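You operate a simulated robot arm through the tools that you are given. There is no shell and no other tool.

You run a simulated robot arm. Do the job below in one go: nothing can be reset, and whatever is moved stays where it is left.

## Task
Put things in order on the top of the long bench. At the end: the teal coupling from the top of the long bench stands where the strainer stood; the brown paint dabber stands where the teal coupling stood; the green scourer stands where the green shackle stood; the strainer from the top of the long bench stands where the green scourer stood; the green shackle from the top of the long bench is in the red reject tray; whatever was shut is shut again. Leave all else as you found it, and nothing knocked over.

Only the result counts: the job must be done as asked and must still hold three seconds after the hand-in. Knocking over, shifting, dropping, spilling or breaking anything else fails it.

## Robot
A 6-joint arm with a two-finger gripper, fixed in place. Base frame: the origin is at the foot of the arm, x ahead of it, y to its left, z up; the work surface is at about z = 86. Readings come in cm, degrees, newtons and seconds.
With the tool pointing down near the work surface it reaches from about 14 to 68 cm from the base axis. Its first joint turns from -66.0 to 66.0 degrees. Payload 2.45 kg.
Tool frame: the origin (TCP) lies between the finger pads and is the grasp point; the fingertips stand 3 cm ahead of it; z points along the fingers, y is the line along which they close. Largest opening 10.6 cm; the body of the gripper starts 7.9 cm behind the TCP.
Orientation is told as [roll, pitch, yaw] about the base's x, y, z axes, in that order, counted from this pose: with the fingers straight down and closing along the base's y, the tool's x points along the base's -x, its y along +y and its z along -z.

## Interface
- The arm moves only by the tool apply_moves. Its argument "plan" is a list of rows, each a list of 7 numbers: the shift along the tool's x, y, z in cm, then the turn, a rotation vector about the tool's x, y, z in rad, then the closure, from 0 (fully open) to 1 (shut). In form: [[x, y, z, wx, wy, wz, fingers], ...]. A call has 1 to 20 rows; each row shifts and turns the commanded pose from where the row before left it, along the tool's axes as they then stand. Each row takes 0.2 s and may step no farther than 5 cm and 8.6 degrees from the row before; otherwise, or with a gripper value out of range, the whole call is refused. Where a pose cannot be reached the arm comes as near as it can. A force on the tool above 40 N (or 10 N above the force at the start of the call, whichever is more), or a blocked arm, ends the call early, and 0.2 s more pass. Each finger travels about 15.3 cm/s and halts on what it meets, pressing with about 40 N; the grip force reading is that of the motor and also rises with nothing between the fingers. The clock runs only during rows and for 0.2 s after the last one: add rows that do not move to give the fingers time. The reply holds the time, the measured pose of the TCP, the force on the tool along the base axes, the opening and the grip force, in the units named above and with some noise, with the torque about the TCP (base axes, N m) and any sound that the robot's microphone picked up.
- Cameras (640 x 400 px; columns grow to the right, rows downward): "scene" is fixed at [7.93, 45.71, 138.94]; the picture's right is [-0.45, -0.89, 0.00], its down [-0.59, 0.30, -0.75] and it looks along [0.67, -0.34, -0.66] (base axes); focal length 259 px, centre (320, 200). "wrist" rides on the gripper at [7.6, -0.2, -10.6] in the tool frame; the picture's right is [0.02, 1.00, 0.00], its down [-0.78, 0.02, -0.62] and it looks along [-0.62, 0.01, 0.78] (tool axes); focal length 247 px, centre (320, 200). There is no depth. A picture from a camera that has moved, and an enlarged one, comes with that camera's place and axes in the base frame and with its lens. The place of the scene camera against the robot may be out by one fixed shift of up to 2.5 cm in any direction.
- snapshot(camera): a new picture of that camera. No time passes.
- inspect(camera, box): a new picture of the part [left, top, right, bottom] of that camera's present view, enlarged. No time passes.
- close_job(): hands the job in; it is judged then, once.

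Nothing tells you positions but the pictures and the camera data. Unless the task says otherwise, let go and move clear before handing in.

The tools are called after "Request:" by a JSON object that holds its "fn" and its "kwargs". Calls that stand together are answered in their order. apply_moves: Moves the arm, as the interface text tells. Its arguments: {"type":"object","properties":{"plan":{"type":"array","items":{"type":"array","items":{"type":"number"}}}},"required":["plan"]} The other tools are called the same way: snapshot (camera) takes a picture; inspect (camera, box) takes an enlarged picture of a part of a camera's view; close_job () hands the job in.

At the start:

```text
time: 0.0
tool_pos: [44.46, 0.8, 118.26]
tool_rot: [0.0, 0.1, 0.0]
force: [-0.2, 0.3, -0.1]
ft_torque: [-0.01, -0.01, 0.02]
finger_gap: 10.6
gripper_force: 0.1
```

scene: 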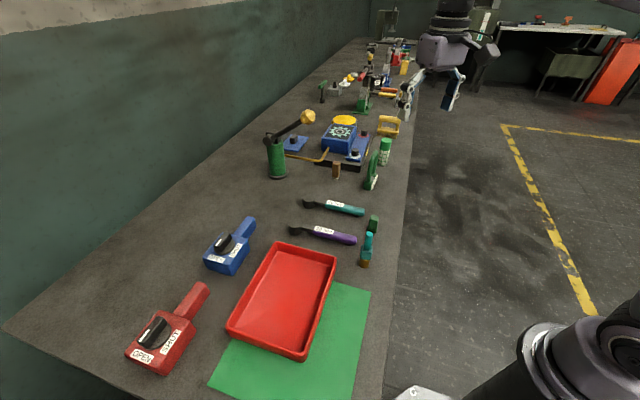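
wrist: 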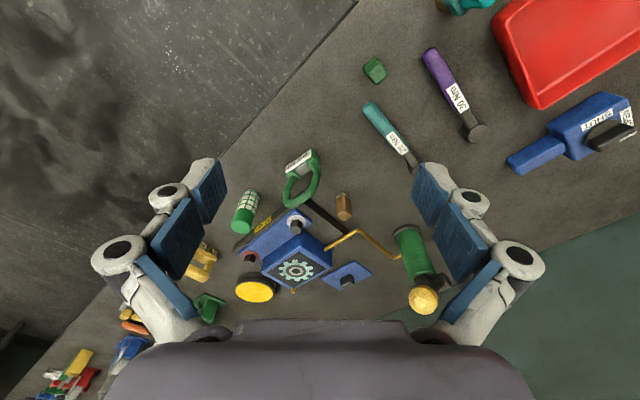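

I see a long bench with a red tray on a green sheet, two spanners, a blue machine with a yellow button, and various small items. I'll enlarge the views to identify the coupling, dabber, scourer, strainer and shackle.

Request:
{"fn": "inspect", "kwargs": {"camera": "scene", "box": [240, 90, 420, 200]}}

Request:
{"fn": "inspect", "kwargs": {"camera": "scene", "box": [260, 180, 420, 280]}}

Request:
{"fn": "inspect", "kwargs": {"camera": "scene", "box": [300, 30, 440, 120]}}

Request:
{"fn": "inspect", "kwargs": {"camera": "wrist", "box": [200, 140, 480, 320]}}

Request:
{"fn": "inspect", "kwargs": {"camera": "wrist", "box": [340, 0, 640, 190]}}

Request:
{"fn": "inspect", "kwargs": {"camera": "wrist", "box": [0, 230, 240, 400]}}

```text
3.56 times, centred on (330, 145) of scene
camera zoom: at [7.93, 45.71, 138.94], right [-0.45, -0.89, 0.0], down [-0.59, 0.3, -0.75], along [0.67, -0.34, -0.66], focal length 920 px, centre (284, 396)
```

zoom: 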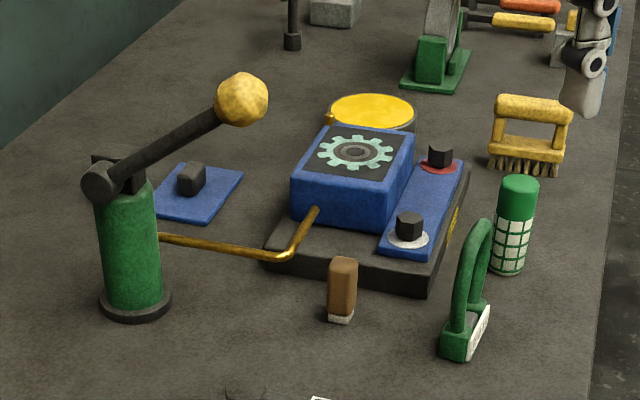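

```text
4.00 times, centred on (340, 230) of scene
camera zoom: at [7.93, 45.71, 138.94], right [-0.45, -0.89, 0.0], down [-0.59, 0.3, -0.75], along [0.67, -0.34, -0.66], focal length 1036 px, centre (240, 80)
```

zoom: 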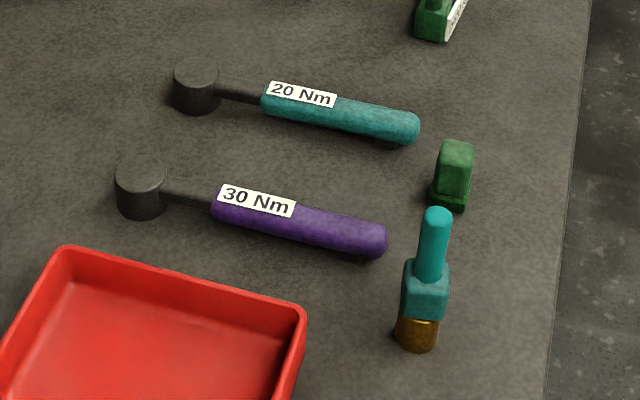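

```text
4.44 times, centred on (370, 75) of scene
camera zoom: at [7.93, 45.71, 138.94], right [-0.45, -0.89, 0.0], down [-0.59, 0.3, -0.75], along [0.67, -0.34, -0.66], focal length 1151 px, centre (98, 756)
```

zoom: 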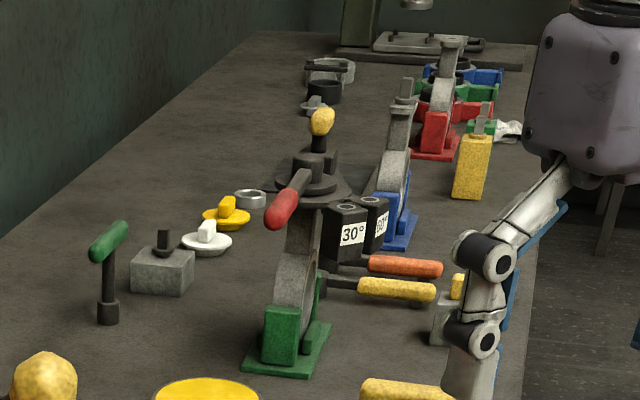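

```text
2.22 times, centred on (340, 230) of wrist
camera zoom: at [36.83, 0.76, 129.11], right [-0.02, 1.0, 0.0], down [0.78, 0.02, 0.62], along [0.62, 0.01, -0.78], focal length 549 px, centre (276, 133)
```

zoom: 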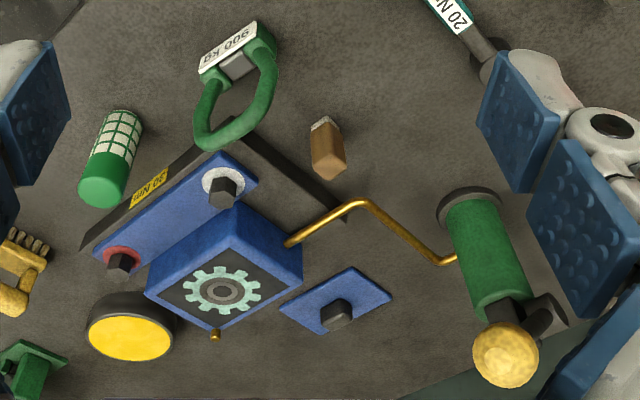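

```text
2.11 times, centred on (490, 95) of wrist
camera zoom: at [36.83, 0.76, 129.11], right [-0.02, 1.0, 0.0], down [0.78, 0.02, 0.62], along [0.62, 0.01, -0.78], focal length 520 px, centre (-38, 421)
```

zoom: 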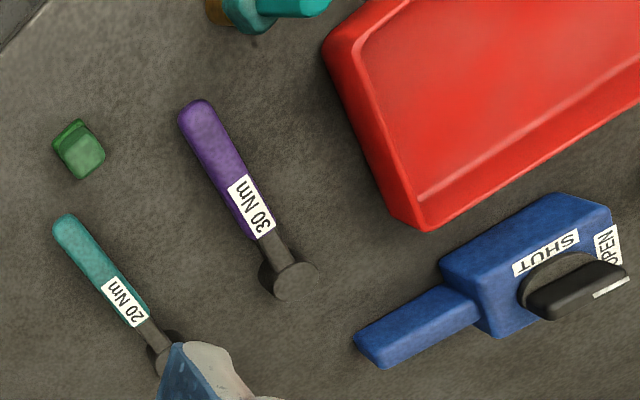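

```text
2.35 times, centred on (120, 315) of wrist
camera zoom: at [36.83, 0.76, 129.11], right [-0.02, 1.0, 0.0], down [0.78, 0.02, 0.62], along [0.62, 0.01, -0.78], focal length 581 px, centre (791, -71)
```

zoom: 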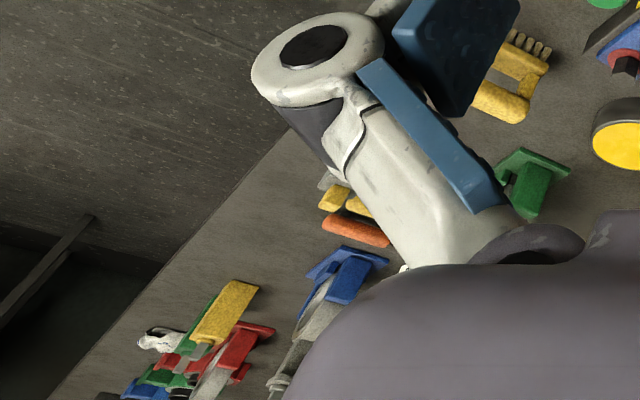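

The targets look like this: teal coupling near (36,18), green scourer near (45,9), shackle "900 kg" near (61,-3), green/white strainer near (70,-14) and brown dabber near (70,6). The red tray is near (36,38). I'll fly above the shackle for a closer view first.

Request:
{"fn": "apply_moves", "kwargs": {"plan": [[-3.0, -0.75, 1.5, 0, 0, 0, 0], [-3.0, -0.75, 1.5, 0, 0, 0, 0], [-3.0, -0.75, 1.5, 0, 0, 0, 0], [-3.0, -0.75, 1.5, 0, 0, 0, 0], [0, 0, 0, 0, 0, 0, 0]]}}

Request:
{"fn": "snapshot", "kwargs": {"camera": "wrist"}}

Request:
{"fn": "snapshot", "kwargs": {"camera": "scene"}}

```text
time: 1.2
tool_pos: [56.65, -1.89, 112.47]
tool_rot: [-0.1, 0.0, 0.0]
force: [-0.2, -0.5, 0.1]
ft_torque: [0.02, -0.04, 0.0]
finger_gap: 10.6
gripper_force: 0.1
```

```text
taken
camera wrist: at [48.86, -2.11, 123.13], right [-0.02, 1.0, 0.0], down [0.78, 0.02, 0.62], along [0.62, 0.01, -0.78], focal length 247 px, centre (320, 200)
```

wrist: 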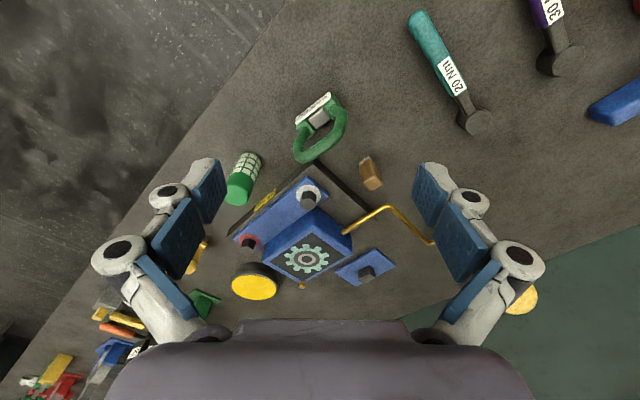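

```text
taken
```

scene: 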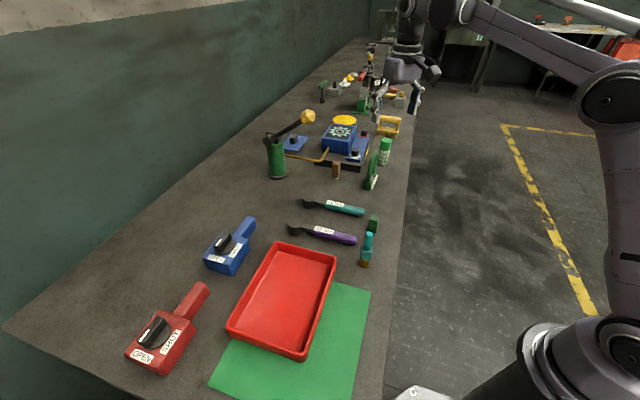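

The shackle is near (61,-3), the strainer near (69.5,-14) and the dabber near (69.5,6). I'll enlarge the wrist view of these three.

Request:
{"fn": "inspect", "kwargs": {"camera": "wrist", "box": [270, 70, 400, 200]}}

Request:
{"fn": "inspect", "kwargs": {"camera": "wrist", "box": [200, 130, 320, 220]}}

Request:
{"fn": "inspect", "kwargs": {"camera": "scene", "box": [320, 125, 420, 195]}}

```text
3.08 times, centred on (335, 135) of wrist
camera zoom: at [48.86, -2.11, 123.13], right [-0.02, 1.0, 0.0], down [0.78, 0.02, 0.62], along [0.62, 0.01, -0.78], focal length 760 px, centre (274, 400)
```

zoom: 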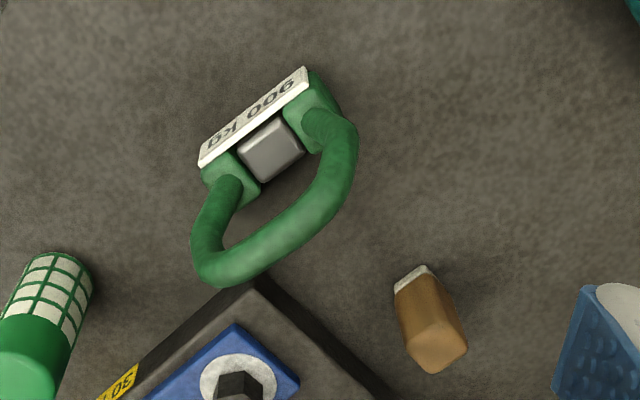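

```text
4.44 times, centred on (260, 175) of wrist
camera zoom: at [48.86, -2.11, 123.13], right [-0.02, 1.0, 0.0], down [0.78, 0.02, 0.62], along [0.62, 0.01, -0.78], focal length 1098 px, centre (587, 311)
```

zoom: 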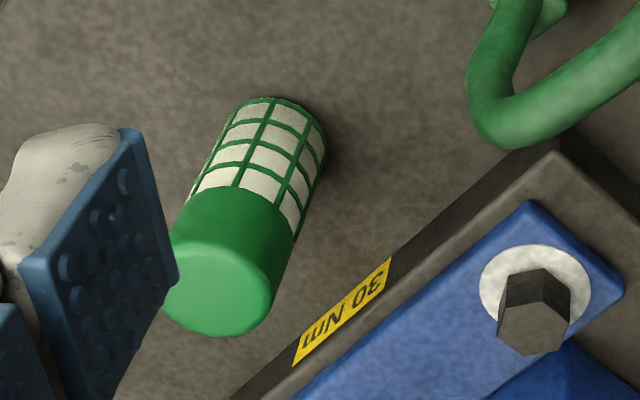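

```text
5.71 times, centred on (370, 160) of scene
camera zoom: at [7.93, 45.71, 138.94], right [-0.45, -0.89, 0.0], down [-0.59, 0.3, -0.75], along [0.67, -0.34, -0.66], focal length 1479 px, centre (34, 429)
```

zoom: 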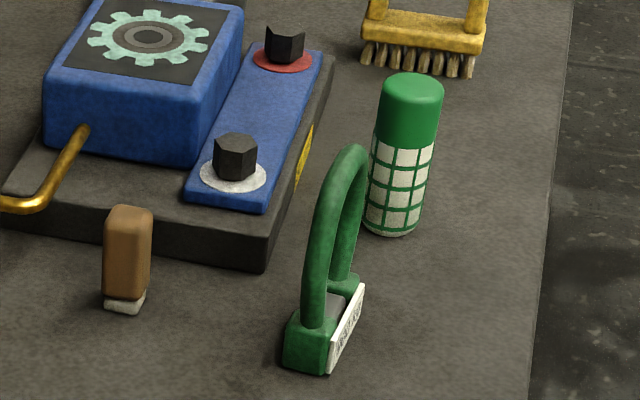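

The shackle stands upright, about 12 cm tall, with its bow plane turned about 40°. I'll yaw the gripper so it can close across both legs and get a nearer view.

Request:
{"fn": "apply_moves", "kwargs": {"plan": [[0, 0, 0, 0, 0, -0.14, 0], [0, 0, 0, 0, 0, -0.14, 0], [0, 0, 0, 0, 0, -0.14, 0], [0, 0, 0, 0, 0, -0.14, 0], [0, 0, 0, 0, 0, -0.138, 0], [-1.85, -1.8, 1.0, 0, 0, 0, 0], [-1.85, -1.85, 1.0, 0, 0, 0, 0], [0, 0, 0, 0, 0, 0, 0]]}}

Request:
{"fn": "snapshot", "kwargs": {"camera": "wrist"}}

Request:
{"fn": "snapshot", "kwargs": {"camera": "scene"}}

```text
time: 3.0
tool_pos: [61.57, -2.48, 110.39]
tool_rot: [-0.1, 0.0, 40.0]
force: [1.1, -0.2, -0.3]
ft_torque: [0.01, 0.01, -0.02]
finger_gap: 10.59
gripper_force: 0.0
```

```text
taken
camera wrist: at [55.89, -7.49, 121.04], right [-0.66, 0.75, 0.0], down [0.59, 0.52, 0.62], along [0.47, 0.41, -0.78], focal length 247 px, centre (320, 200)
```

wrist: 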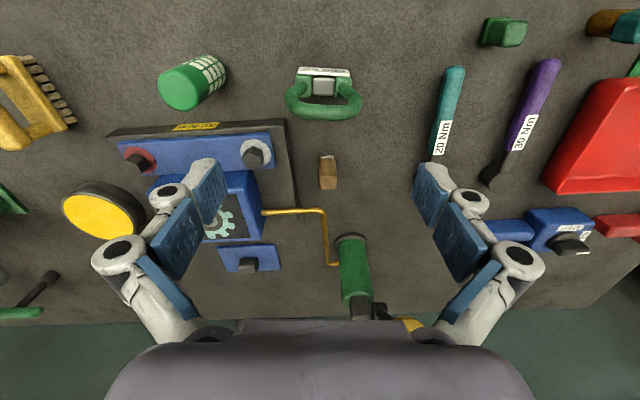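

```text
taken
```

scene: 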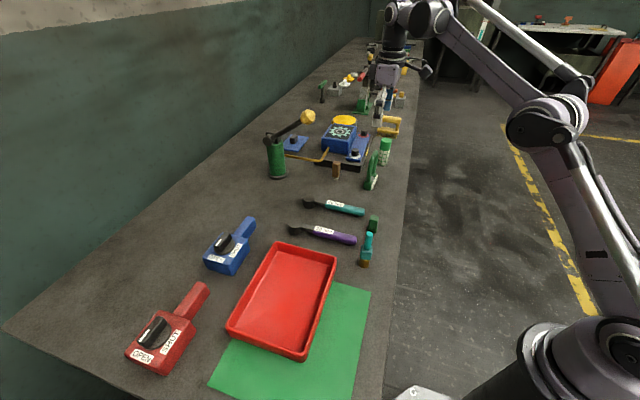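

The view is now aligned with the bench. I'll zoom on the shackle, strainer and dabber to measure them.

Request:
{"fn": "inspect", "kwargs": {"camera": "wrist", "box": [270, 50, 380, 130]}}

Request:
{"fn": "inspect", "kwargs": {"camera": "wrist", "box": [140, 40, 260, 130]}}

Request:
{"fn": "inspect", "kwargs": {"camera": "wrist", "box": [280, 130, 380, 210]}}

Request:
{"fn": "inspect", "kwargs": {"camera": "wrist", "box": [460, 0, 640, 110]}}

```text
5.00 times, centred on (325, 90) of wrist
camera zoom: at [55.89, -7.49, 121.04], right [-0.66, 0.75, 0.0], down [0.59, 0.52, 0.62], along [0.47, 0.41, -0.78], focal length 1235 px, centre (295, 750)
```

zoom: 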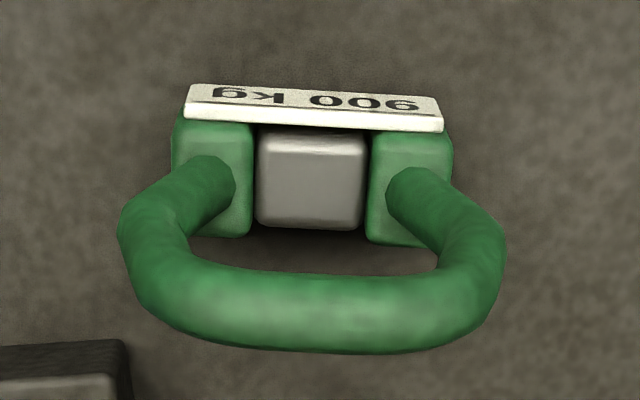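

```text
4.44 times, centred on (200, 85) of wrist
camera zoom: at [55.89, -7.49, 121.04], right [-0.66, 0.75, 0.0], down [0.59, 0.52, 0.62], along [0.47, 0.41, -0.78], focal length 1098 px, centre (853, 711)
```

zoom: 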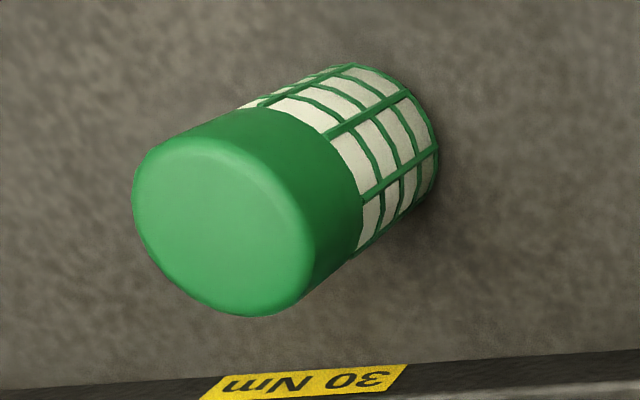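

```text
5.00 times, centred on (330, 170) of wrist
camera zoom: at [55.89, -7.49, 121.04], right [-0.66, 0.75, 0.0], down [0.59, 0.52, 0.62], along [0.47, 0.41, -0.78], focal length 1235 px, centre (270, 350)
```

zoom: 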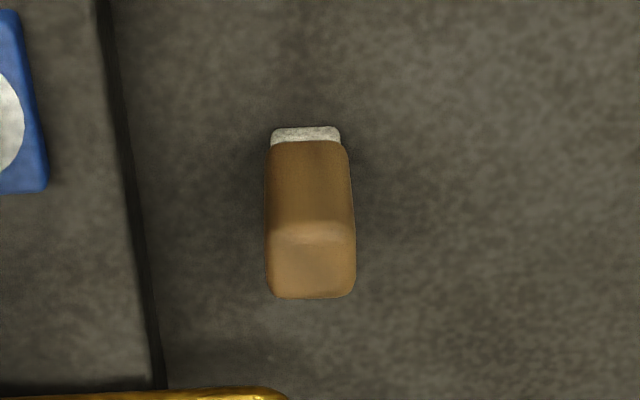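

```text
3.56 times, centred on (550, 55) of wrist
camera zoom: at [55.89, -7.49, 121.04], right [-0.66, 0.75, 0.0], down [0.59, 0.52, 0.62], along [0.47, 0.41, -0.78], focal length 878 px, centre (-498, 716)
```

zoom: 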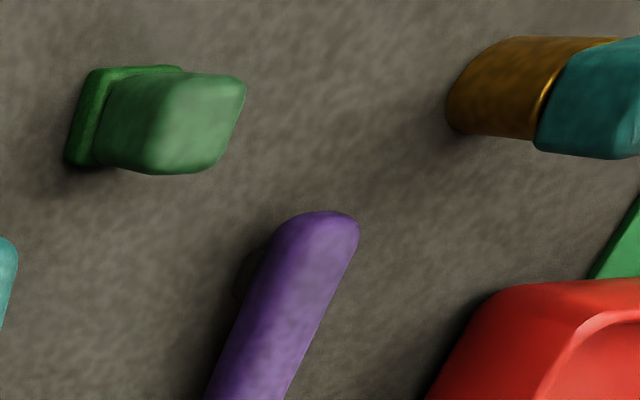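

The shackle centre is at about (61.5,-2.05), its bow top is at about z=99, and its plane lies near 39–40°. I'll yaw to -50° so the fingers pinch the top bar, lower to just above it, and check the alignment.

Request:
{"fn": "apply_moves", "kwargs": {"plan": [[0, 0, 0, 0, 0, 0.1428, 0], [0, 0, 0, 0, 0, 0.1428, 0], [0, 0, 0, 0, 0, 0.1428, 0], [0, 0, 0, 0, 0, 0.1428, 0], [0, 0, 0, 0, 0, 0.1428, 0], [0, 0, 0, 0, 0, 0.1428, 0], [0, 0, 0, 0, 0, 0.1428, 0], [0, 0, 0, 0, 0, 0.1428, 0], [0, 0, 0, 0, 0, 0.1428, 0], [0, 0, 0, 0, 0, 0.1428, 0], [0, 0, 0, 0, 0, 0.1428, 0], [0.4, 0.2, 0, 0, 0, 0, 0], [0, 0, 3, 0, 0, 0, 0], [0, 0, 2, 0, 0, 0, 0], [0, 0, 0, 0, 0, 0, 0]]}}

Request:
{"fn": "snapshot", "kwargs": {"camera": "wrist"}}

Request:
{"fn": "snapshot", "kwargs": {"camera": "scene"}}

```text
time: 6.2
tool_pos: [61.63, -2.11, 105.3]
tool_rot: [0.1, -0.1, -50.0]
force: [-0.9, 0.0, -0.1]
ft_torque: [0.06, -0.02, 0.0]
finger_gap: 10.6
gripper_force: 0.0
```

```text
taken
camera wrist: at [56.53, 3.68, 116.06], right [0.75, 0.66, 0.0], down [0.52, -0.59, 0.62], along [0.41, -0.47, -0.78], focal length 247 px, centre (320, 200)
```

wrist: 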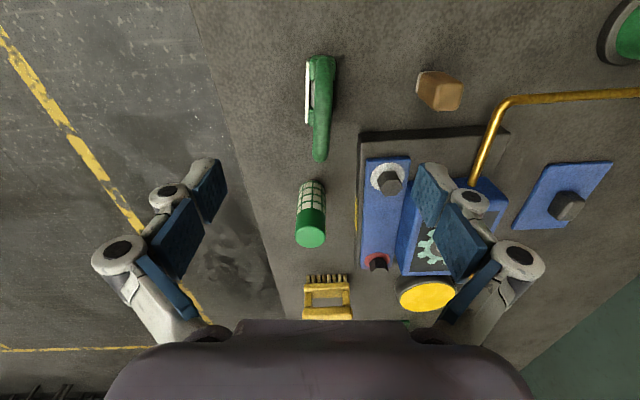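

```text
taken
```

scene: 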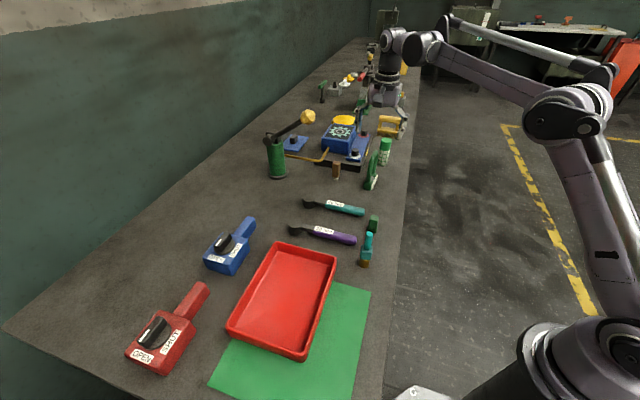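

The bow is centred between the fingers as predicted. I'll descend to pinch the top bar and close.

Request:
{"fn": "apply_moves", "kwargs": {"plan": [[0, 0, 3, 0, 0, 0, 0], [0, 0, 3, 0, 0, 0, 0], [0, 0, 1.8, 0, 0, 0, 0], [0, 0, 0, 0, 0, 0, 0]]}}

Request:
{"fn": "snapshot", "kwargs": {"camera": "wrist"}}

Request:
{"fn": "inspect", "kwargs": {"camera": "scene", "box": [320, 90, 440, 200]}}

```text
time: 7.2
tool_pos: [61.67, -2.0, 97.6]
tool_rot: [0.0, 0.0, -49.8]
force: [-0.3, 0.4, -0.7]
ft_torque: [0.04, 0.01, 0.01]
finger_gap: 10.61
gripper_force: 0.0
```

```text
taken
camera wrist: at [56.52, 3.75, 108.24], right [0.75, 0.66, 0.0], down [0.52, -0.59, 0.62], along [0.41, -0.47, -0.78], focal length 247 px, centre (320, 200)
```

wrist: 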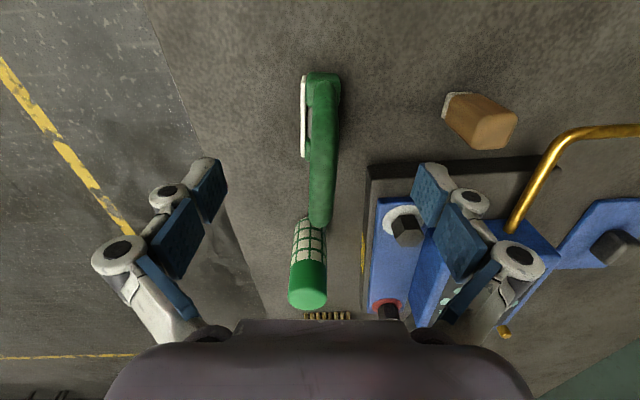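

```text
3.64 times, centred on (380, 145) of scene
camera zoom: at [7.93, 45.71, 138.94], right [-0.45, -0.89, 0.0], down [-0.59, 0.3, -0.75], along [0.67, -0.34, -0.66], focal length 941 px, centre (102, 400)
```

zoom: 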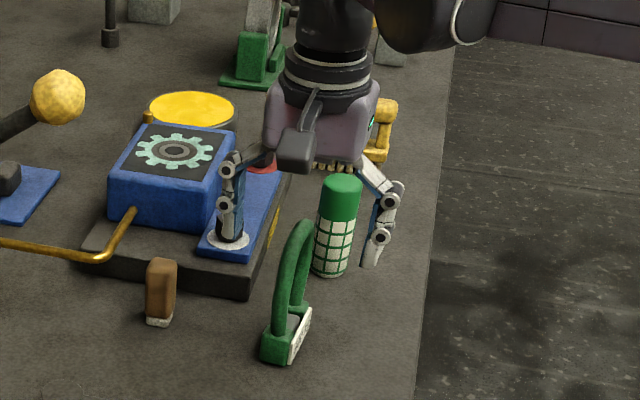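

The TCP sits on the bow's top bar. I'm closing the fingers now.

Request:
{"fn": "apply_moves", "kwargs": {"plan": [[0, 0, 0, 0, 0, 0, 1], [0, 0, 0, 0, 0, 0, 1], [0, 0, 0, 0, 0, 0, 1], [0, 0, 0, 0, 0, 0, 1], [0, 0, 0, 0, 0, 0, 1]]}}

Request:
{"fn": "snapshot", "kwargs": {"camera": "wrist"}}

```text
time: 8.4
tool_pos: [61.53, -2.01, 97.37]
tool_rot: [0.0, 0.0, -50.0]
force: [-0.4, 0.4, -2.2]
ft_torque: [-0.01, 0.01, 0.0]
finger_gap: 1.31
gripper_force: 36.6
```

```text
taken
camera wrist: at [56.52, 3.75, 108.26], right [0.75, 0.66, 0.0], down [0.52, -0.59, 0.62], along [0.41, -0.47, -0.78], focal length 247 px, centre (320, 200)
```

wrist: 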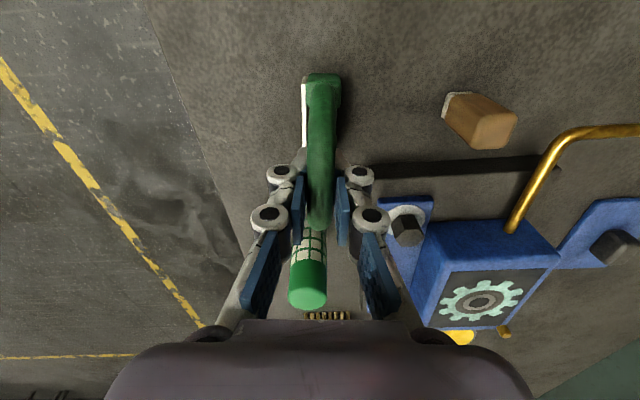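

The gap is 1.31 cm with a grip force of 36.6 N, so the bar is held. I'll lift slowly and check.

Request:
{"fn": "apply_moves", "kwargs": {"plan": [[0, 0, -1, 0, 0, 0, 1], [0, 0, -2, 0, 0, 0, 1], [0, 0, -3, 0, 0, 0, 1], [0, 0, -3, 0, 0, 0, 1], [0, 0, -3, 0, 0, 0, 1], [0, 0, 0, 0, 0, 0, 1]]}}

Request:
{"fn": "snapshot", "kwargs": {"camera": "wrist"}}

Request:
{"fn": "snapshot", "kwargs": {"camera": "scene"}}

```text
time: 9.8
tool_pos: [61.39, -1.99, 109.69]
tool_rot: [0.0, -0.1, -50.0]
force: [0.2, 0.3, -3.6]
ft_torque: [0.0, 0.03, 0.0]
finger_gap: 1.28
gripper_force: 37.4
```

```text
taken
camera wrist: at [56.35, 3.79, 120.42], right [0.75, 0.66, 0.0], down [0.52, -0.59, 0.62], along [0.41, -0.47, -0.78], focal length 247 px, centre (320, 200)
```

wrist: 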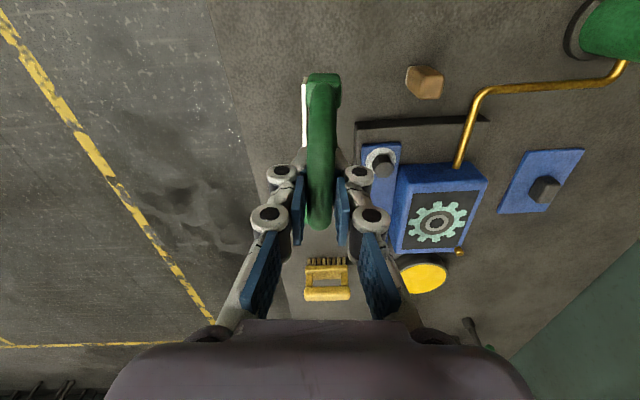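

```text
taken
```

scene: 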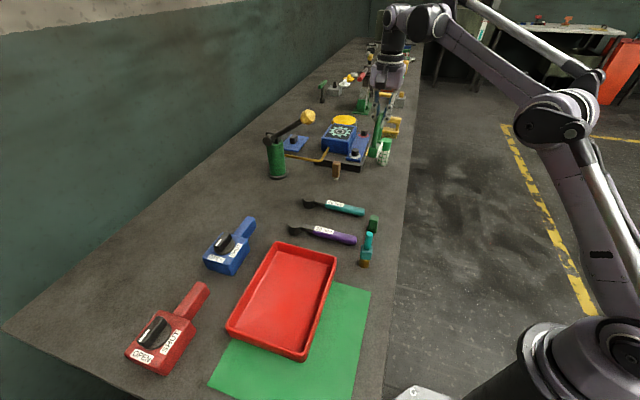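

The shackle is lifted cleanly and weighs about 0.37 kg. I'll raise it a little, turn, and carry it over the red tray.

Request:
{"fn": "apply_moves", "kwargs": {"plan": [[0, 0, -2.5, 0, 0, 0, 1], [0, 0, 0, 0, 0, -0.1454, 1], [0, 0, 0, 0, 0, -0.1454, 1], [0, 0, 0, 0, 0, -0.1454, 1], [0, 0, 0, 0, 0, -0.1454, 1], [0, 0, 0, 0, 0, -0.1454, 1], [0, 0, 0, 0, 0, -0.1454, 1], [1.4, 2, 0, 0, 0, 0, 1], [2.4, 3.6, 0, 0, 0, 0, 1], [2.4, 3.6, 0, 0, 0, 0, 1], [2.4, 3.6, 0, 0, 0, 0, 1], [2.4, 3.6, 0, 0, 0, 0, 1], [2.4, 3.6, 0, 0, 0, 0, 1], [2.4, 3.6, 0, 0, 0, 0, 1], [2.4, 3.6, 0, 0, 0, 0, 1], [2.4, 3.6, 0, 0, 0, 0, 1], [2.4, 3.6, 0, 0, 0, 0, 1], [1.4, 2, 0, 0, 0, 0, 1], [0, 0, 0, 0, 0, 0, 1]]}}

Request:
{"fn": "snapshot", "kwargs": {"camera": "wrist"}}

Request:
{"fn": "snapshot", "kwargs": {"camera": "scene"}}

```text
time: 13.8
tool_pos: [37.16, 34.12, 112.17]
tool_rot: [0.0, 0.1, 0.1]
force: [-0.2, 0.2, -3.4]
ft_torque: [0.02, -0.01, 0.0]
finger_gap: 1.29
gripper_force: 36.7
```

```text
taken
camera wrist: at [29.57, 34.13, 122.94], right [-0.02, 1.0, 0.0], down [0.78, 0.02, 0.62], along [0.62, 0.01, -0.78], focal length 247 px, centre (320, 200)
```

wrist: 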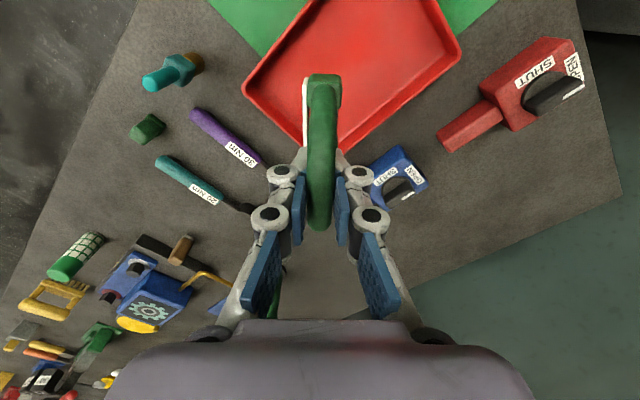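

```text
taken
```

scene: 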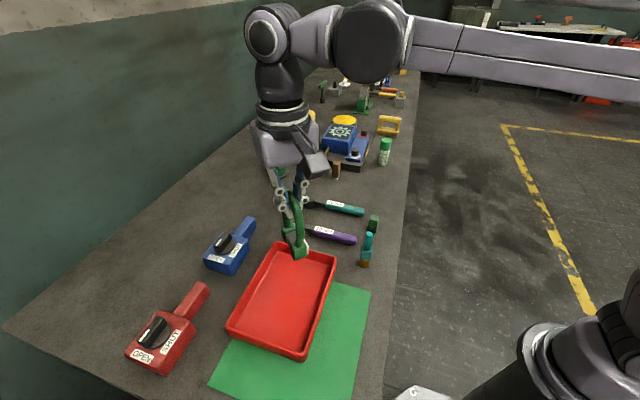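

The tray centre is near (35.5,37.3). I'll centre over it and lower most of the way.

Request:
{"fn": "apply_moves", "kwargs": {"plan": [[0.85, 1.55, 0, 0, 0, 0, 1], [0.85, 1.55, 0, 0, 0, 0, 1], [0, 0, 2, 0, 0, 0, 1], [0, 0, 3, 0, 0, 0, 1], [0, 0, 3, 0, 0, 0, 1], [0, 0, 2, 0, 0, 0, 1], [0, 0, 1.5, 0, 0, 0, 1], [0, 0, 0, 0, 0, 0, 1]]}}

Request:
{"fn": "snapshot", "kwargs": {"camera": "wrist"}}

Request:
{"fn": "inspect", "kwargs": {"camera": "scene", "box": [210, 170, 370, 370]}}

```text
time: 15.6
tool_pos: [35.57, 37.3, 100.58]
tool_rot: [0.0, 0.0, 0.0]
force: [0.8, -0.1, -3.0]
ft_torque: [-0.02, -0.02, -0.01]
finger_gap: 1.3
gripper_force: 36.9
```

```text
taken
camera wrist: at [27.9, 37.23, 111.3], right [-0.02, 1.0, 0.0], down [0.78, 0.02, 0.62], along [0.62, 0.01, -0.78], focal length 247 px, centre (320, 200)
```

wrist: 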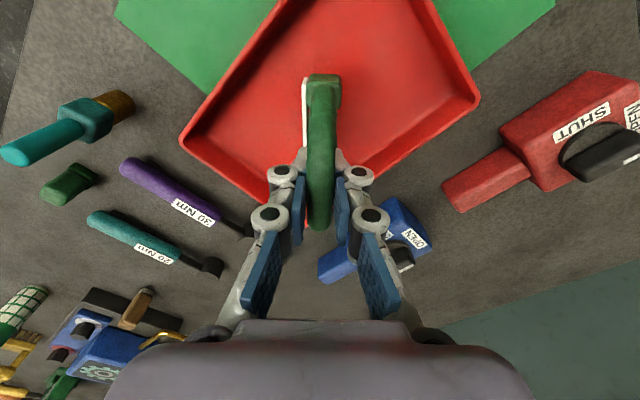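

```text
2.00 times, centred on (290, 270) of scene
camera zoom: at [7.93, 45.71, 138.94], right [-0.45, -0.89, 0.0], down [-0.59, 0.3, -0.75], along [0.67, -0.34, -0.66], focal length 518 px, centre (380, 60)
```

zoom: 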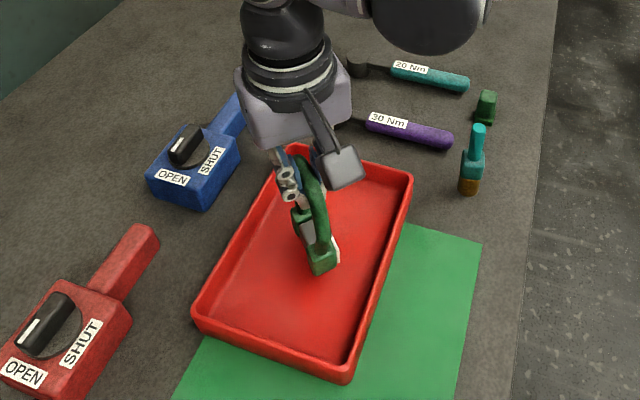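

The shackle is centred over the tray with about 2.5 cm to go. I'll lower gently and watch the force.

Request:
{"fn": "apply_moves", "kwargs": {"plan": [[0, 0, 1.0, 0, 0, 0, 1], [0, 0, 0.6, 0, 0, 0, 1], [0, 0, 0, 0, 0, 0, 1]]}}

Request:
{"fn": "apply_moves", "kwargs": {"plan": [[0, 0, 0.3, 0, 0, 0, 1], [0, 0, 0, 0, 0, 0, 1]]}}

Request:
{"fn": "apply_moves", "kwargs": {"plan": [[0, 0, 0.25, 0, 0, 0, 1], [0, 0, 0, 0, 0, 0, 1]]}}

```text
time: 16.4
tool_pos: [35.52, 37.36, 99.09]
tool_rot: [-0.1, 0.1, 0.0]
force: [-0.1, 0.7, -2.6]
ft_torque: [-0.01, 0.02, -0.01]
finger_gap: 1.26
gripper_force: 37.0
```

```text
time: 17.0
tool_pos: [35.61, 37.35, 98.75]
tool_rot: [0.0, 0.1, 0.1]
force: [-0.5, 0.9, -3.0]
ft_torque: [-0.02, -0.01, 0.03]
finger_gap: 1.25
gripper_force: 36.9
```

```text
time: 17.6
tool_pos: [35.55, 37.44, 98.54]
tool_rot: [-0.1, 0.1, 0.1]
force: [-0.2, -0.1, -3.0]
ft_torque: [0.02, -0.01, -0.02]
finger_gap: 1.28
gripper_force: 36.4
```

Request:
{"fn": "apply_moves", "kwargs": {"plan": [[0, 0, 0.25, 0, 0, 0, 1], [0, 0, 0, 0, 0, 0, 1]]}}

Request:
{"fn": "apply_moves", "kwargs": {"plan": [[0, 0, 0.2, 0, 0, 0, 1], [0, 0, 0, 0, 0, 0, 1]]}}

Request:
{"fn": "inspect", "kwargs": {"camera": "scene", "box": [250, 230, 350, 330]}}

```text
time: 18.2
tool_pos: [35.59, 37.39, 98.17]
tool_rot: [0.0, -0.1, -0.1]
force: [-0.7, 0.9, 6.1]
ft_torque: [0.0, -0.21, -0.02]
finger_gap: 1.26
gripper_force: 36.6
```

```text
time: 18.8
tool_pos: [35.51, 37.36, 98.2]
tool_rot: [0.1, -0.1, 0.1]
force: [1.1, 2.7, 27.4]
ft_torque: [-0.01, -0.13, 0.01]
finger_gap: 1.22
gripper_force: 36.9
```

```text
4.00 times, centred on (300, 280) of scene
camera zoom: at [7.9, 45.68, 138.95], right [-0.45, -0.89, 0.0], down [-0.59, 0.3, -0.75], along [0.67, -0.34, -0.66], focal length 1036 px, centre (400, -120)
```

zoom: 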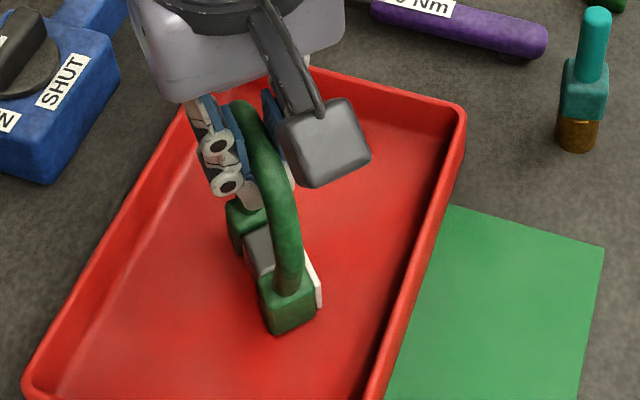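

The shackle has touched the tray floor. I'll ease the pressure, then open the fingers and rise straight up.

Request:
{"fn": "apply_moves", "kwargs": {"plan": [[0, 0, -0.22, 0, 0, 0, 1], [0, 0, 0, 0, 0, 0, 1], [0, 0, 0, 0, 0, 0, 0.8], [0, 0, 0, 0, 0, 0, 0.5], [0, 0, 0, 0, 0, 0, 0.5], [0, 0, 0, 0, 0, 0, 0.5]]}}

Request:
{"fn": "inspect", "kwargs": {"camera": "scene", "box": [250, 230, 350, 330]}}

Request:
{"fn": "snapshot", "kwargs": {"camera": "wrist"}}

```text
time: 20.2
tool_pos: [35.36, 37.44, 98.3]
tool_rot: [0.0, 0.0, 0.0]
force: [0.3, -0.5, 0.4]
ft_torque: [-0.01, 0.04, -0.01]
finger_gap: 5.31
gripper_force: 0.1
```

```text
4.00 times, centred on (300, 280) of scene
camera zoom: at [7.93, 45.71, 138.94], right [-0.45, -0.89, 0.0], down [-0.59, 0.3, -0.75], along [0.67, -0.34, -0.66], focal length 1036 px, centre (400, -120)
```

zoom: 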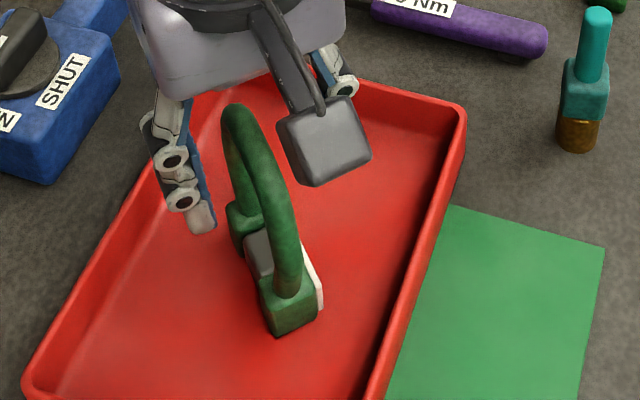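

```text
taken
camera wrist: at [27.81, 37.26, 108.95], right [-0.02, 1.0, 0.0], down [0.78, 0.02, 0.62], along [0.62, 0.01, -0.78], focal length 247 px, centre (320, 200)
```

wrist: 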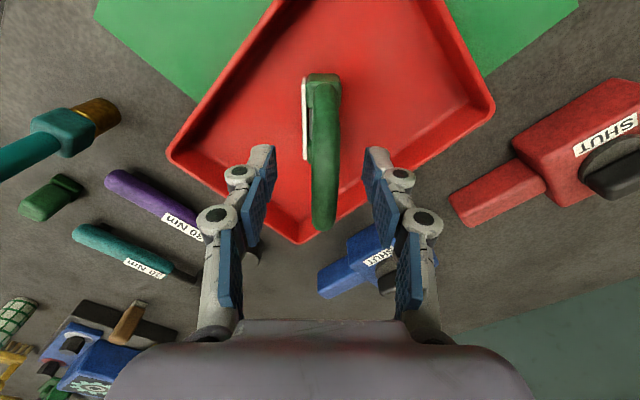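

The shackle stands upright in the tray. I'll rise clear and move to look down at the scourer.

Request:
{"fn": "apply_moves", "kwargs": {"plan": [[0, 0, -3, 0, 0, 0, 0.5], [0, 0, -4, 0, 0, 0, 0.5], [0, 0, -4, 0, 0, 0, 0.5], [0, 0, -4, 0, 0, 0, 0], [-1.5, -4.5, 0, 0, 0, 0, 0], [-1.5, -4.5, 0, 0, 0, 0, 0], [-1.5, -4.5, 0, 0, 0, 0, 0], [-1.5, -4.5, 0, 0, 0, 0, 0], [-1.5, -4.5, 0, 0, 0, 0, 0], [-1.5, -4.5, 0, 0, 0, 0, 0], [0, -1, 2, 0, 0, 0, 0], [0, 0, 2, 0, 0, 0, 0], [0, 0, 0, 0, 0, 0, 0]]}}

Request:
{"fn": "snapshot", "kwargs": {"camera": "wrist"}}

Request:
{"fn": "snapshot", "kwargs": {"camera": "scene"}}

```text
time: 23.0
tool_pos: [44.85, 9.33, 109.2]
tool_rot: [0.0, 0.1, 0.0]
force: [-0.2, -0.7, 0.2]
ft_torque: [0.0, 0.0, -0.01]
finger_gap: 10.61
gripper_force: 0.0
```

```text
taken
camera wrist: at [37.11, 9.19, 119.87], right [-0.02, 1.0, 0.0], down [0.78, 0.02, 0.62], along [0.62, 0.01, -0.78], focal length 247 px, centre (320, 200)
```

wrist: 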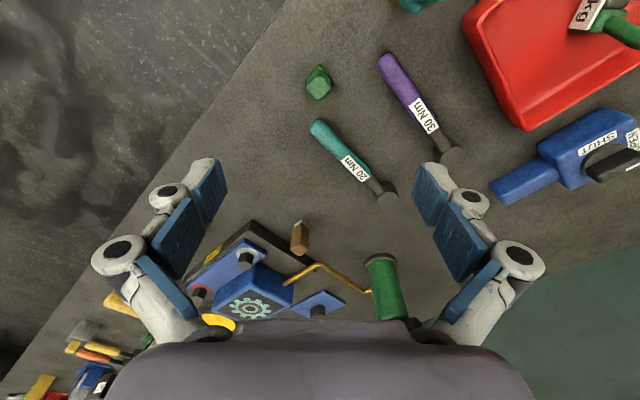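

```text
taken
```

scene: 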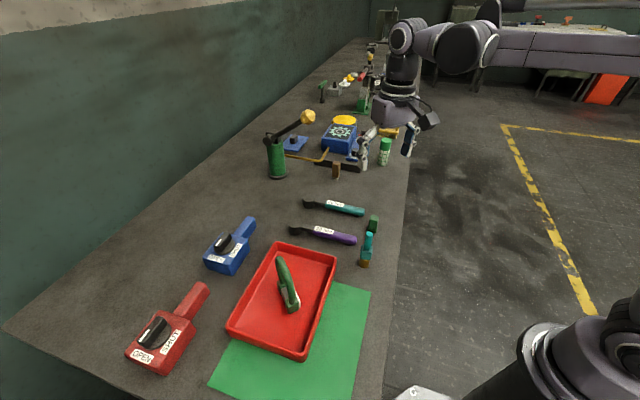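

The shackle is standing in the tray. I'll zoom on the scourer, and on the spanner near it.

Request:
{"fn": "inspect", "kwargs": {"camera": "wrist", "box": [270, 45, 380, 125]}}

Request:
{"fn": "inspect", "kwargs": {"camera": "scene", "box": [330, 195, 410, 275]}}

```text
5.00 times, centred on (325, 85) of wrist
camera zoom: at [37.11, 9.19, 119.87], right [-0.02, 1.0, 0.0], down [0.78, 0.02, 0.62], along [0.62, 0.01, -0.78], focal length 1235 px, centre (295, 775)
```

zoom: 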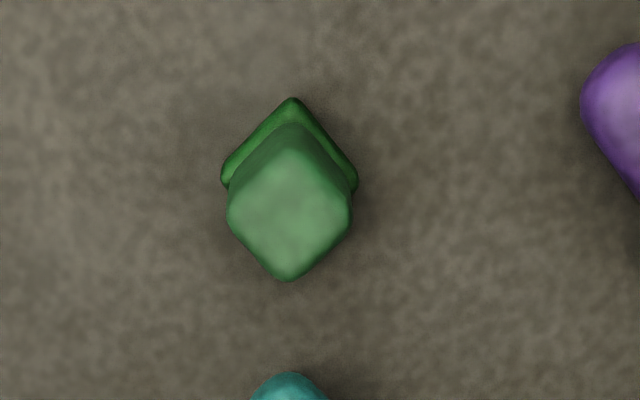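

```text
5.00 times, centred on (370, 235) of scene
camera zoom: at [7.93, 45.71, 138.94], right [-0.45, -0.89, 0.0], down [-0.59, 0.3, -0.75], along [0.67, -0.34, -0.66], focal length 1294 px, centre (70, 25)
```

zoom: 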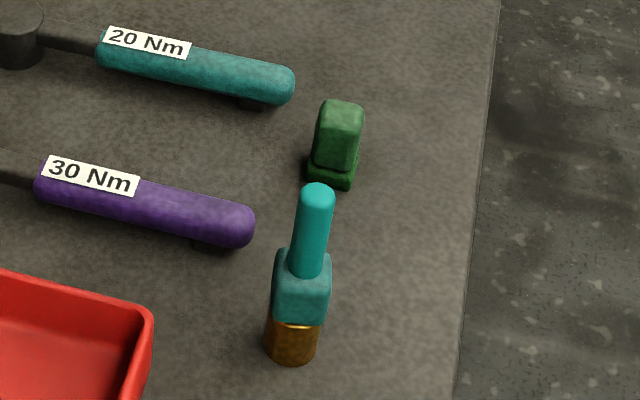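

The scourer is a small block about 2.5 cm square, centred at (44.73,9.06) and turned about 42°. I'll yaw to 42°, partly close so the spanners are safe, and descend to check.

Request:
{"fn": "apply_moves", "kwargs": {"plan": [[0, 0, 0, 0, 0, -0.1466, 0.3], [0, 0, 0, 0, 0, -0.1466, 0.4], [0, 0, 0, 0, 0, -0.1466, 0.4], [0, 0, 0, 0, 0, -0.1466, 0.4], [0, 0, 0, 0, 0, -0.1466, 0.4], [0.27, -0.12, 3, 0, 0, 0, 0.4], [0, 0, 4, 0, 0, 0, 0.4], [0, 0, 4, 0, 0, 0, 0.4], [0, 0, 0, 0, 0, 0, 0.4]]}}

Request:
{"fn": "snapshot", "kwargs": {"camera": "wrist"}}

Request:
{"fn": "inspect", "kwargs": {"camera": "scene", "box": [310, 160, 430, 280]}}

```text
time: 25.0
tool_pos: [44.44, 9.02, 98.01]
tool_rot: [0.0, 0.0, 42.1]
force: [0.3, 0.4, -0.9]
ft_torque: [-0.02, 0.01, -0.01]
finger_gap: 6.38
gripper_force: 0.1
```

```text
taken
camera wrist: at [38.85, 3.88, 108.74], right [-0.69, 0.73, 0.0], down [0.57, 0.54, 0.62], along [0.45, 0.43, -0.78], focal length 247 px, centre (320, 200)
```

wrist: 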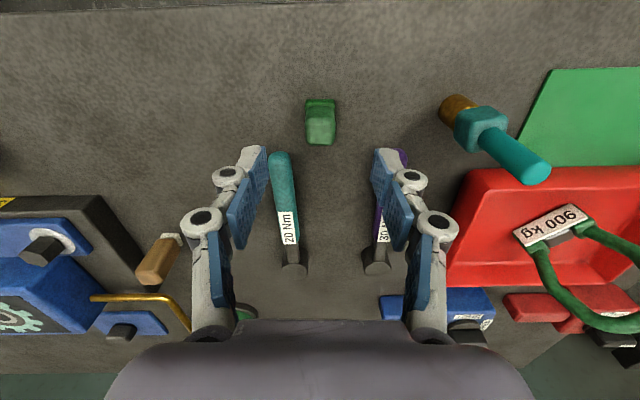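

```text
3.33 times, centred on (370, 220) of scene
camera zoom: at [7.93, 45.71, 138.94], right [-0.45, -0.89, 0.0], down [-0.59, 0.3, -0.75], along [0.67, -0.34, -0.66], focal length 863 px, centre (153, 133)
```

zoom: 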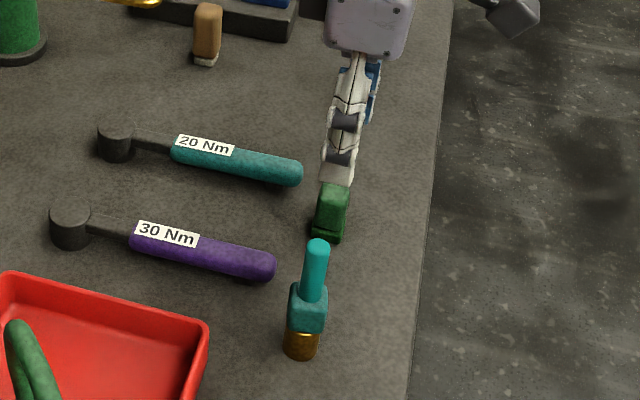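

Request:
{"fn": "inspect", "kwargs": {"camera": "wrist", "box": [260, 80, 400, 170]}}

```text
4.44 times, centred on (330, 125) of wrist
camera zoom: at [38.85, 3.88, 108.74], right [-0.69, 0.73, 0.0], down [0.57, 0.54, 0.62], along [0.45, 0.43, -0.78], focal length 1098 px, centre (276, 533)
```

zoom: 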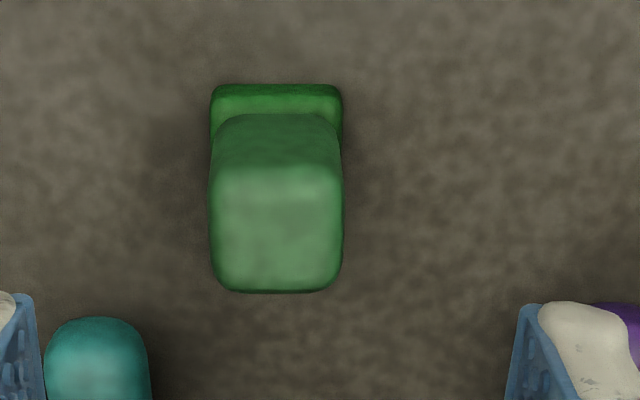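

The scourer is well centred laterally and sits about 0.35 cm further forward than the TCP. I'll correct that, descend and grip it.

Request:
{"fn": "apply_moves", "kwargs": {"plan": [[-0.35, 0, 2, 0, 0, -0.02, 0.4], [0, 0, 3, 0, 0, 0, 0.4], [0, 0, 2, 0, 0, 0, 0.4], [0, 0, 0.9, 0, 0, 0, 0.4], [0, 0, 0, 0, 0, 0, 0.4]]}}

Request:
{"fn": "snapshot", "kwargs": {"camera": "wrist"}}

Request:
{"fn": "inspect", "kwargs": {"camera": "scene", "box": [310, 160, 430, 280]}}

```text
time: 26.2
tool_pos: [44.61, 9.53, 90.19]
tool_rot: [0.0, 0.0, 43.3]
force: [0.5, -0.2, -0.3]
ft_torque: [-0.01, 0.02, 0.01]
finger_gap: 6.36
gripper_force: 0.1
```

```text
taken
camera wrist: at [39.07, 4.2, 100.94], right [-0.7, 0.71, 0.0], down [0.56, 0.55, 0.62], along [0.44, 0.43, -0.78], focal length 247 px, centre (320, 200)
```

wrist: 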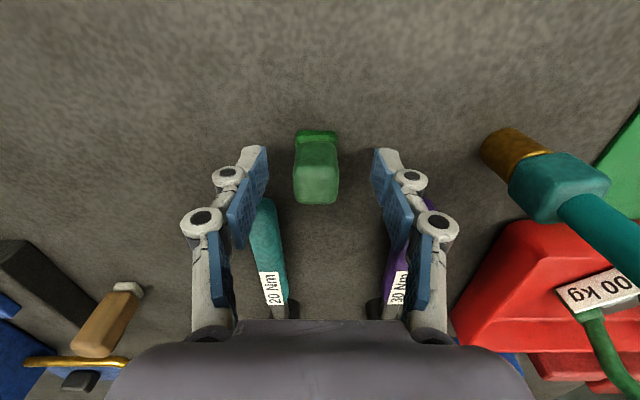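

```text
3.33 times, centred on (370, 220) of scene
camera zoom: at [7.93, 45.71, 138.94], right [-0.45, -0.89, 0.0], down [-0.59, 0.3, -0.75], along [0.67, -0.34, -0.66], focal length 863 px, centre (153, 133)
```

zoom: 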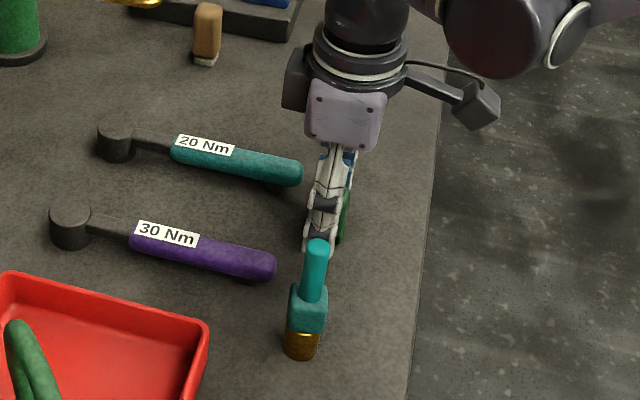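

The fingers straddle the block, so I'll close.

Request:
{"fn": "apply_moves", "kwargs": {"plan": [[0, 0, 0, 0, 0, 0, 0.7], [0, 0, 0, 0, 0, 0, 1], [0, 0, 0, 0, 0, 0, 1], [0, 0, 0, 0, 0, 0, 1], [0, 0, 0, 0, 0, 0, 1]]}}

Request:
{"fn": "snapshot", "kwargs": {"camera": "wrist"}}

```text
time: 27.4
tool_pos: [44.65, 9.48, 90.18]
tool_rot: [0.0, 0.1, 43.2]
force: [0.0, -1.2, -0.7]
ft_torque: [-0.02, -0.01, 0.0]
finger_gap: 2.28
gripper_force: 40.1
```

```text
taken
camera wrist: at [39.07, 4.19, 100.96], right [-0.7, 0.71, 0.0], down [0.56, 0.55, 0.62], along [0.44, 0.43, -0.78], focal length 247 px, centre (320, 200)
```

wrist: 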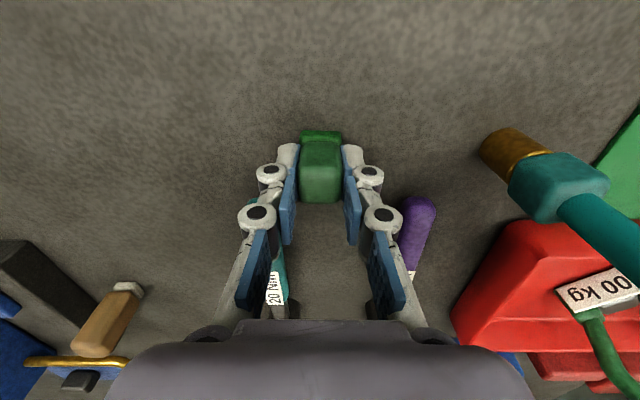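

The scourer is gripped with a 2.28 cm gap. I'll lift it and carry it above the shackle's old spot at (61.5,-2.2).

Request:
{"fn": "apply_moves", "kwargs": {"plan": [[0, 0, -1, 0, 0, 0, 1], [0, 0, -3, 0, 0, 0, 1], [0, 0, -4, 0, 0, 0, 1], [0, 0, -3, 0, 0, 0, 1], [-0.5, -2, 0, 0, 0, 0, 1], [-0.91, -4, 0, 0, 0, 0, 1], [-0.91, -4, 0, 0, 0, 0, 1], [-0.91, -4, 0, 0, 0, 0, 1], [-0.91, -4, 0, 0, 0, 0, 1], [-0.4, -1.96, 0, 0, 0, 0, 1], [0, 0, 0, 0, 0, 0, 1]]}}

Request:
{"fn": "snapshot", "kwargs": {"camera": "wrist"}}

Request:
{"fn": "snapshot", "kwargs": {"camera": "scene"}}

```text
time: 29.8
tool_pos: [61.4, -1.95, 101.29]
tool_rot: [0.0, 0.0, 43.2]
force: [0.0, 0.2, -0.5]
ft_torque: [-0.01, -0.03, -0.01]
finger_gap: 2.28
gripper_force: 40.0
```

```text
taken
camera wrist: at [56.03, -7.33, 112.0], right [-0.7, 0.71, 0.0], down [0.56, 0.55, 0.62], along [0.44, 0.43, -0.78], focal length 247 px, centre (320, 200)
```

wrist: 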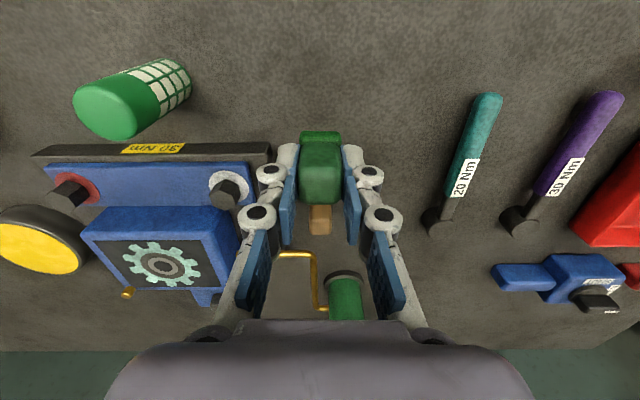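

```text
taken
```

scene: 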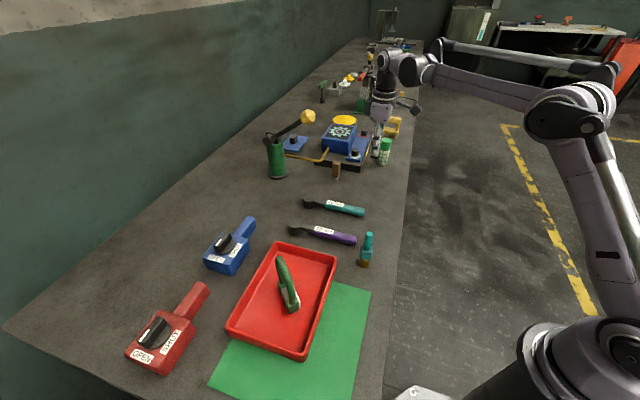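

The scourer is over the vacated spot. I'll lower it.

Request:
{"fn": "apply_moves", "kwargs": {"plan": [[-0.15, 0, 3, 0, 0, 0, 1], [0, 0, 4, 0, 0, 0, 1], [0, 0, 2.5, 0, 0, 0, 1], [0, 0, 1.0, 0, 0, 0, 1], [0, 0, 0, 0, 0, 0, 1]]}}

Request:
{"fn": "apply_moves", "kwargs": {"plan": [[0, 0, 0.25, 0, 0, 0, 1], [0, 0, 0, 0, 0, 0, 1]]}}

Request:
{"fn": "apply_moves", "kwargs": {"plan": [[0, 0, 0.2, 0, 0, 0, 1], [0, 0, 0, 0, 0, 0, 1]]}}

Request:
{"fn": "snapshot", "kwargs": {"camera": "wrist"}}

```text
time: 31.0
tool_pos: [61.8, -1.96, 90.85]
tool_rot: [0.0, 0.0, 43.3]
force: [-0.3, -0.4, 0.1]
ft_torque: [0.01, 0.03, 0.01]
finger_gap: 2.28
gripper_force: 40.3
```

```text
time: 31.6
tool_pos: [61.77, -1.92, 90.6]
tool_rot: [0.0, 0.0, 43.2]
force: [-0.3, -0.4, -0.8]
ft_torque: [0.01, 0.01, 0.0]
finger_gap: 2.29
gripper_force: 39.6
```

```text
time: 32.2
tool_pos: [61.67, -2.02, 90.36]
tool_rot: [0.0, 0.0, 43.2]
force: [-0.5, 0.3, -0.1]
ft_torque: [0.0, 0.0, 0.0]
finger_gap: 2.27
gripper_force: 40.4
```

```text
taken
camera wrist: at [56.2, -7.26, 101.08], right [-0.7, 0.71, 0.0], down [0.56, 0.55, 0.62], along [0.44, 0.43, -0.78], focal length 247 px, centre (320, 200)
```

wrist: 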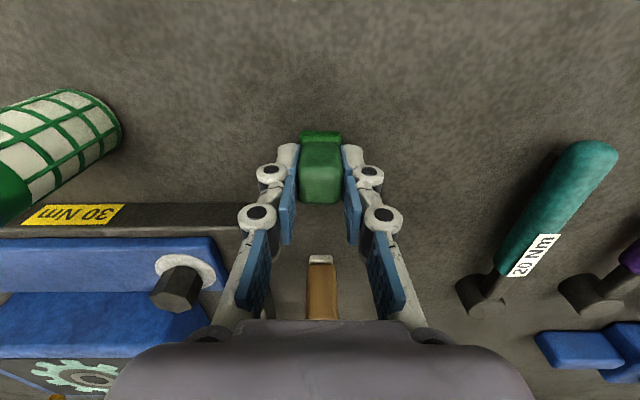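

Request:
{"fn": "apply_moves", "kwargs": {"plan": [[0, 0, 0.08, 0, 0, 0, 1], [0, 0, 0, 0, 0, 0, 1]]}}

Request:
{"fn": "apply_moves", "kwargs": {"plan": [[0, 0, 0.08, 0, 0, 0, 1], [0, 0, 0, 0, 0, 0, 1]]}}

```text
time: 32.8
tool_pos: [61.54, -1.98, 90.34]
tool_rot: [0.0, -0.1, 43.3]
force: [0.3, -0.3, -1.5]
ft_torque: [0.0, -0.06, 0.02]
finger_gap: 2.26
gripper_force: 39.6
```

```text
time: 33.4
tool_pos: [61.73, -1.93, 90.27]
tool_rot: [0.0, 0.1, 43.2]
force: [-0.8, 0.9, 6.3]
ft_torque: [0.02, -0.02, 0.02]
finger_gap: 2.3
gripper_force: 39.8
```

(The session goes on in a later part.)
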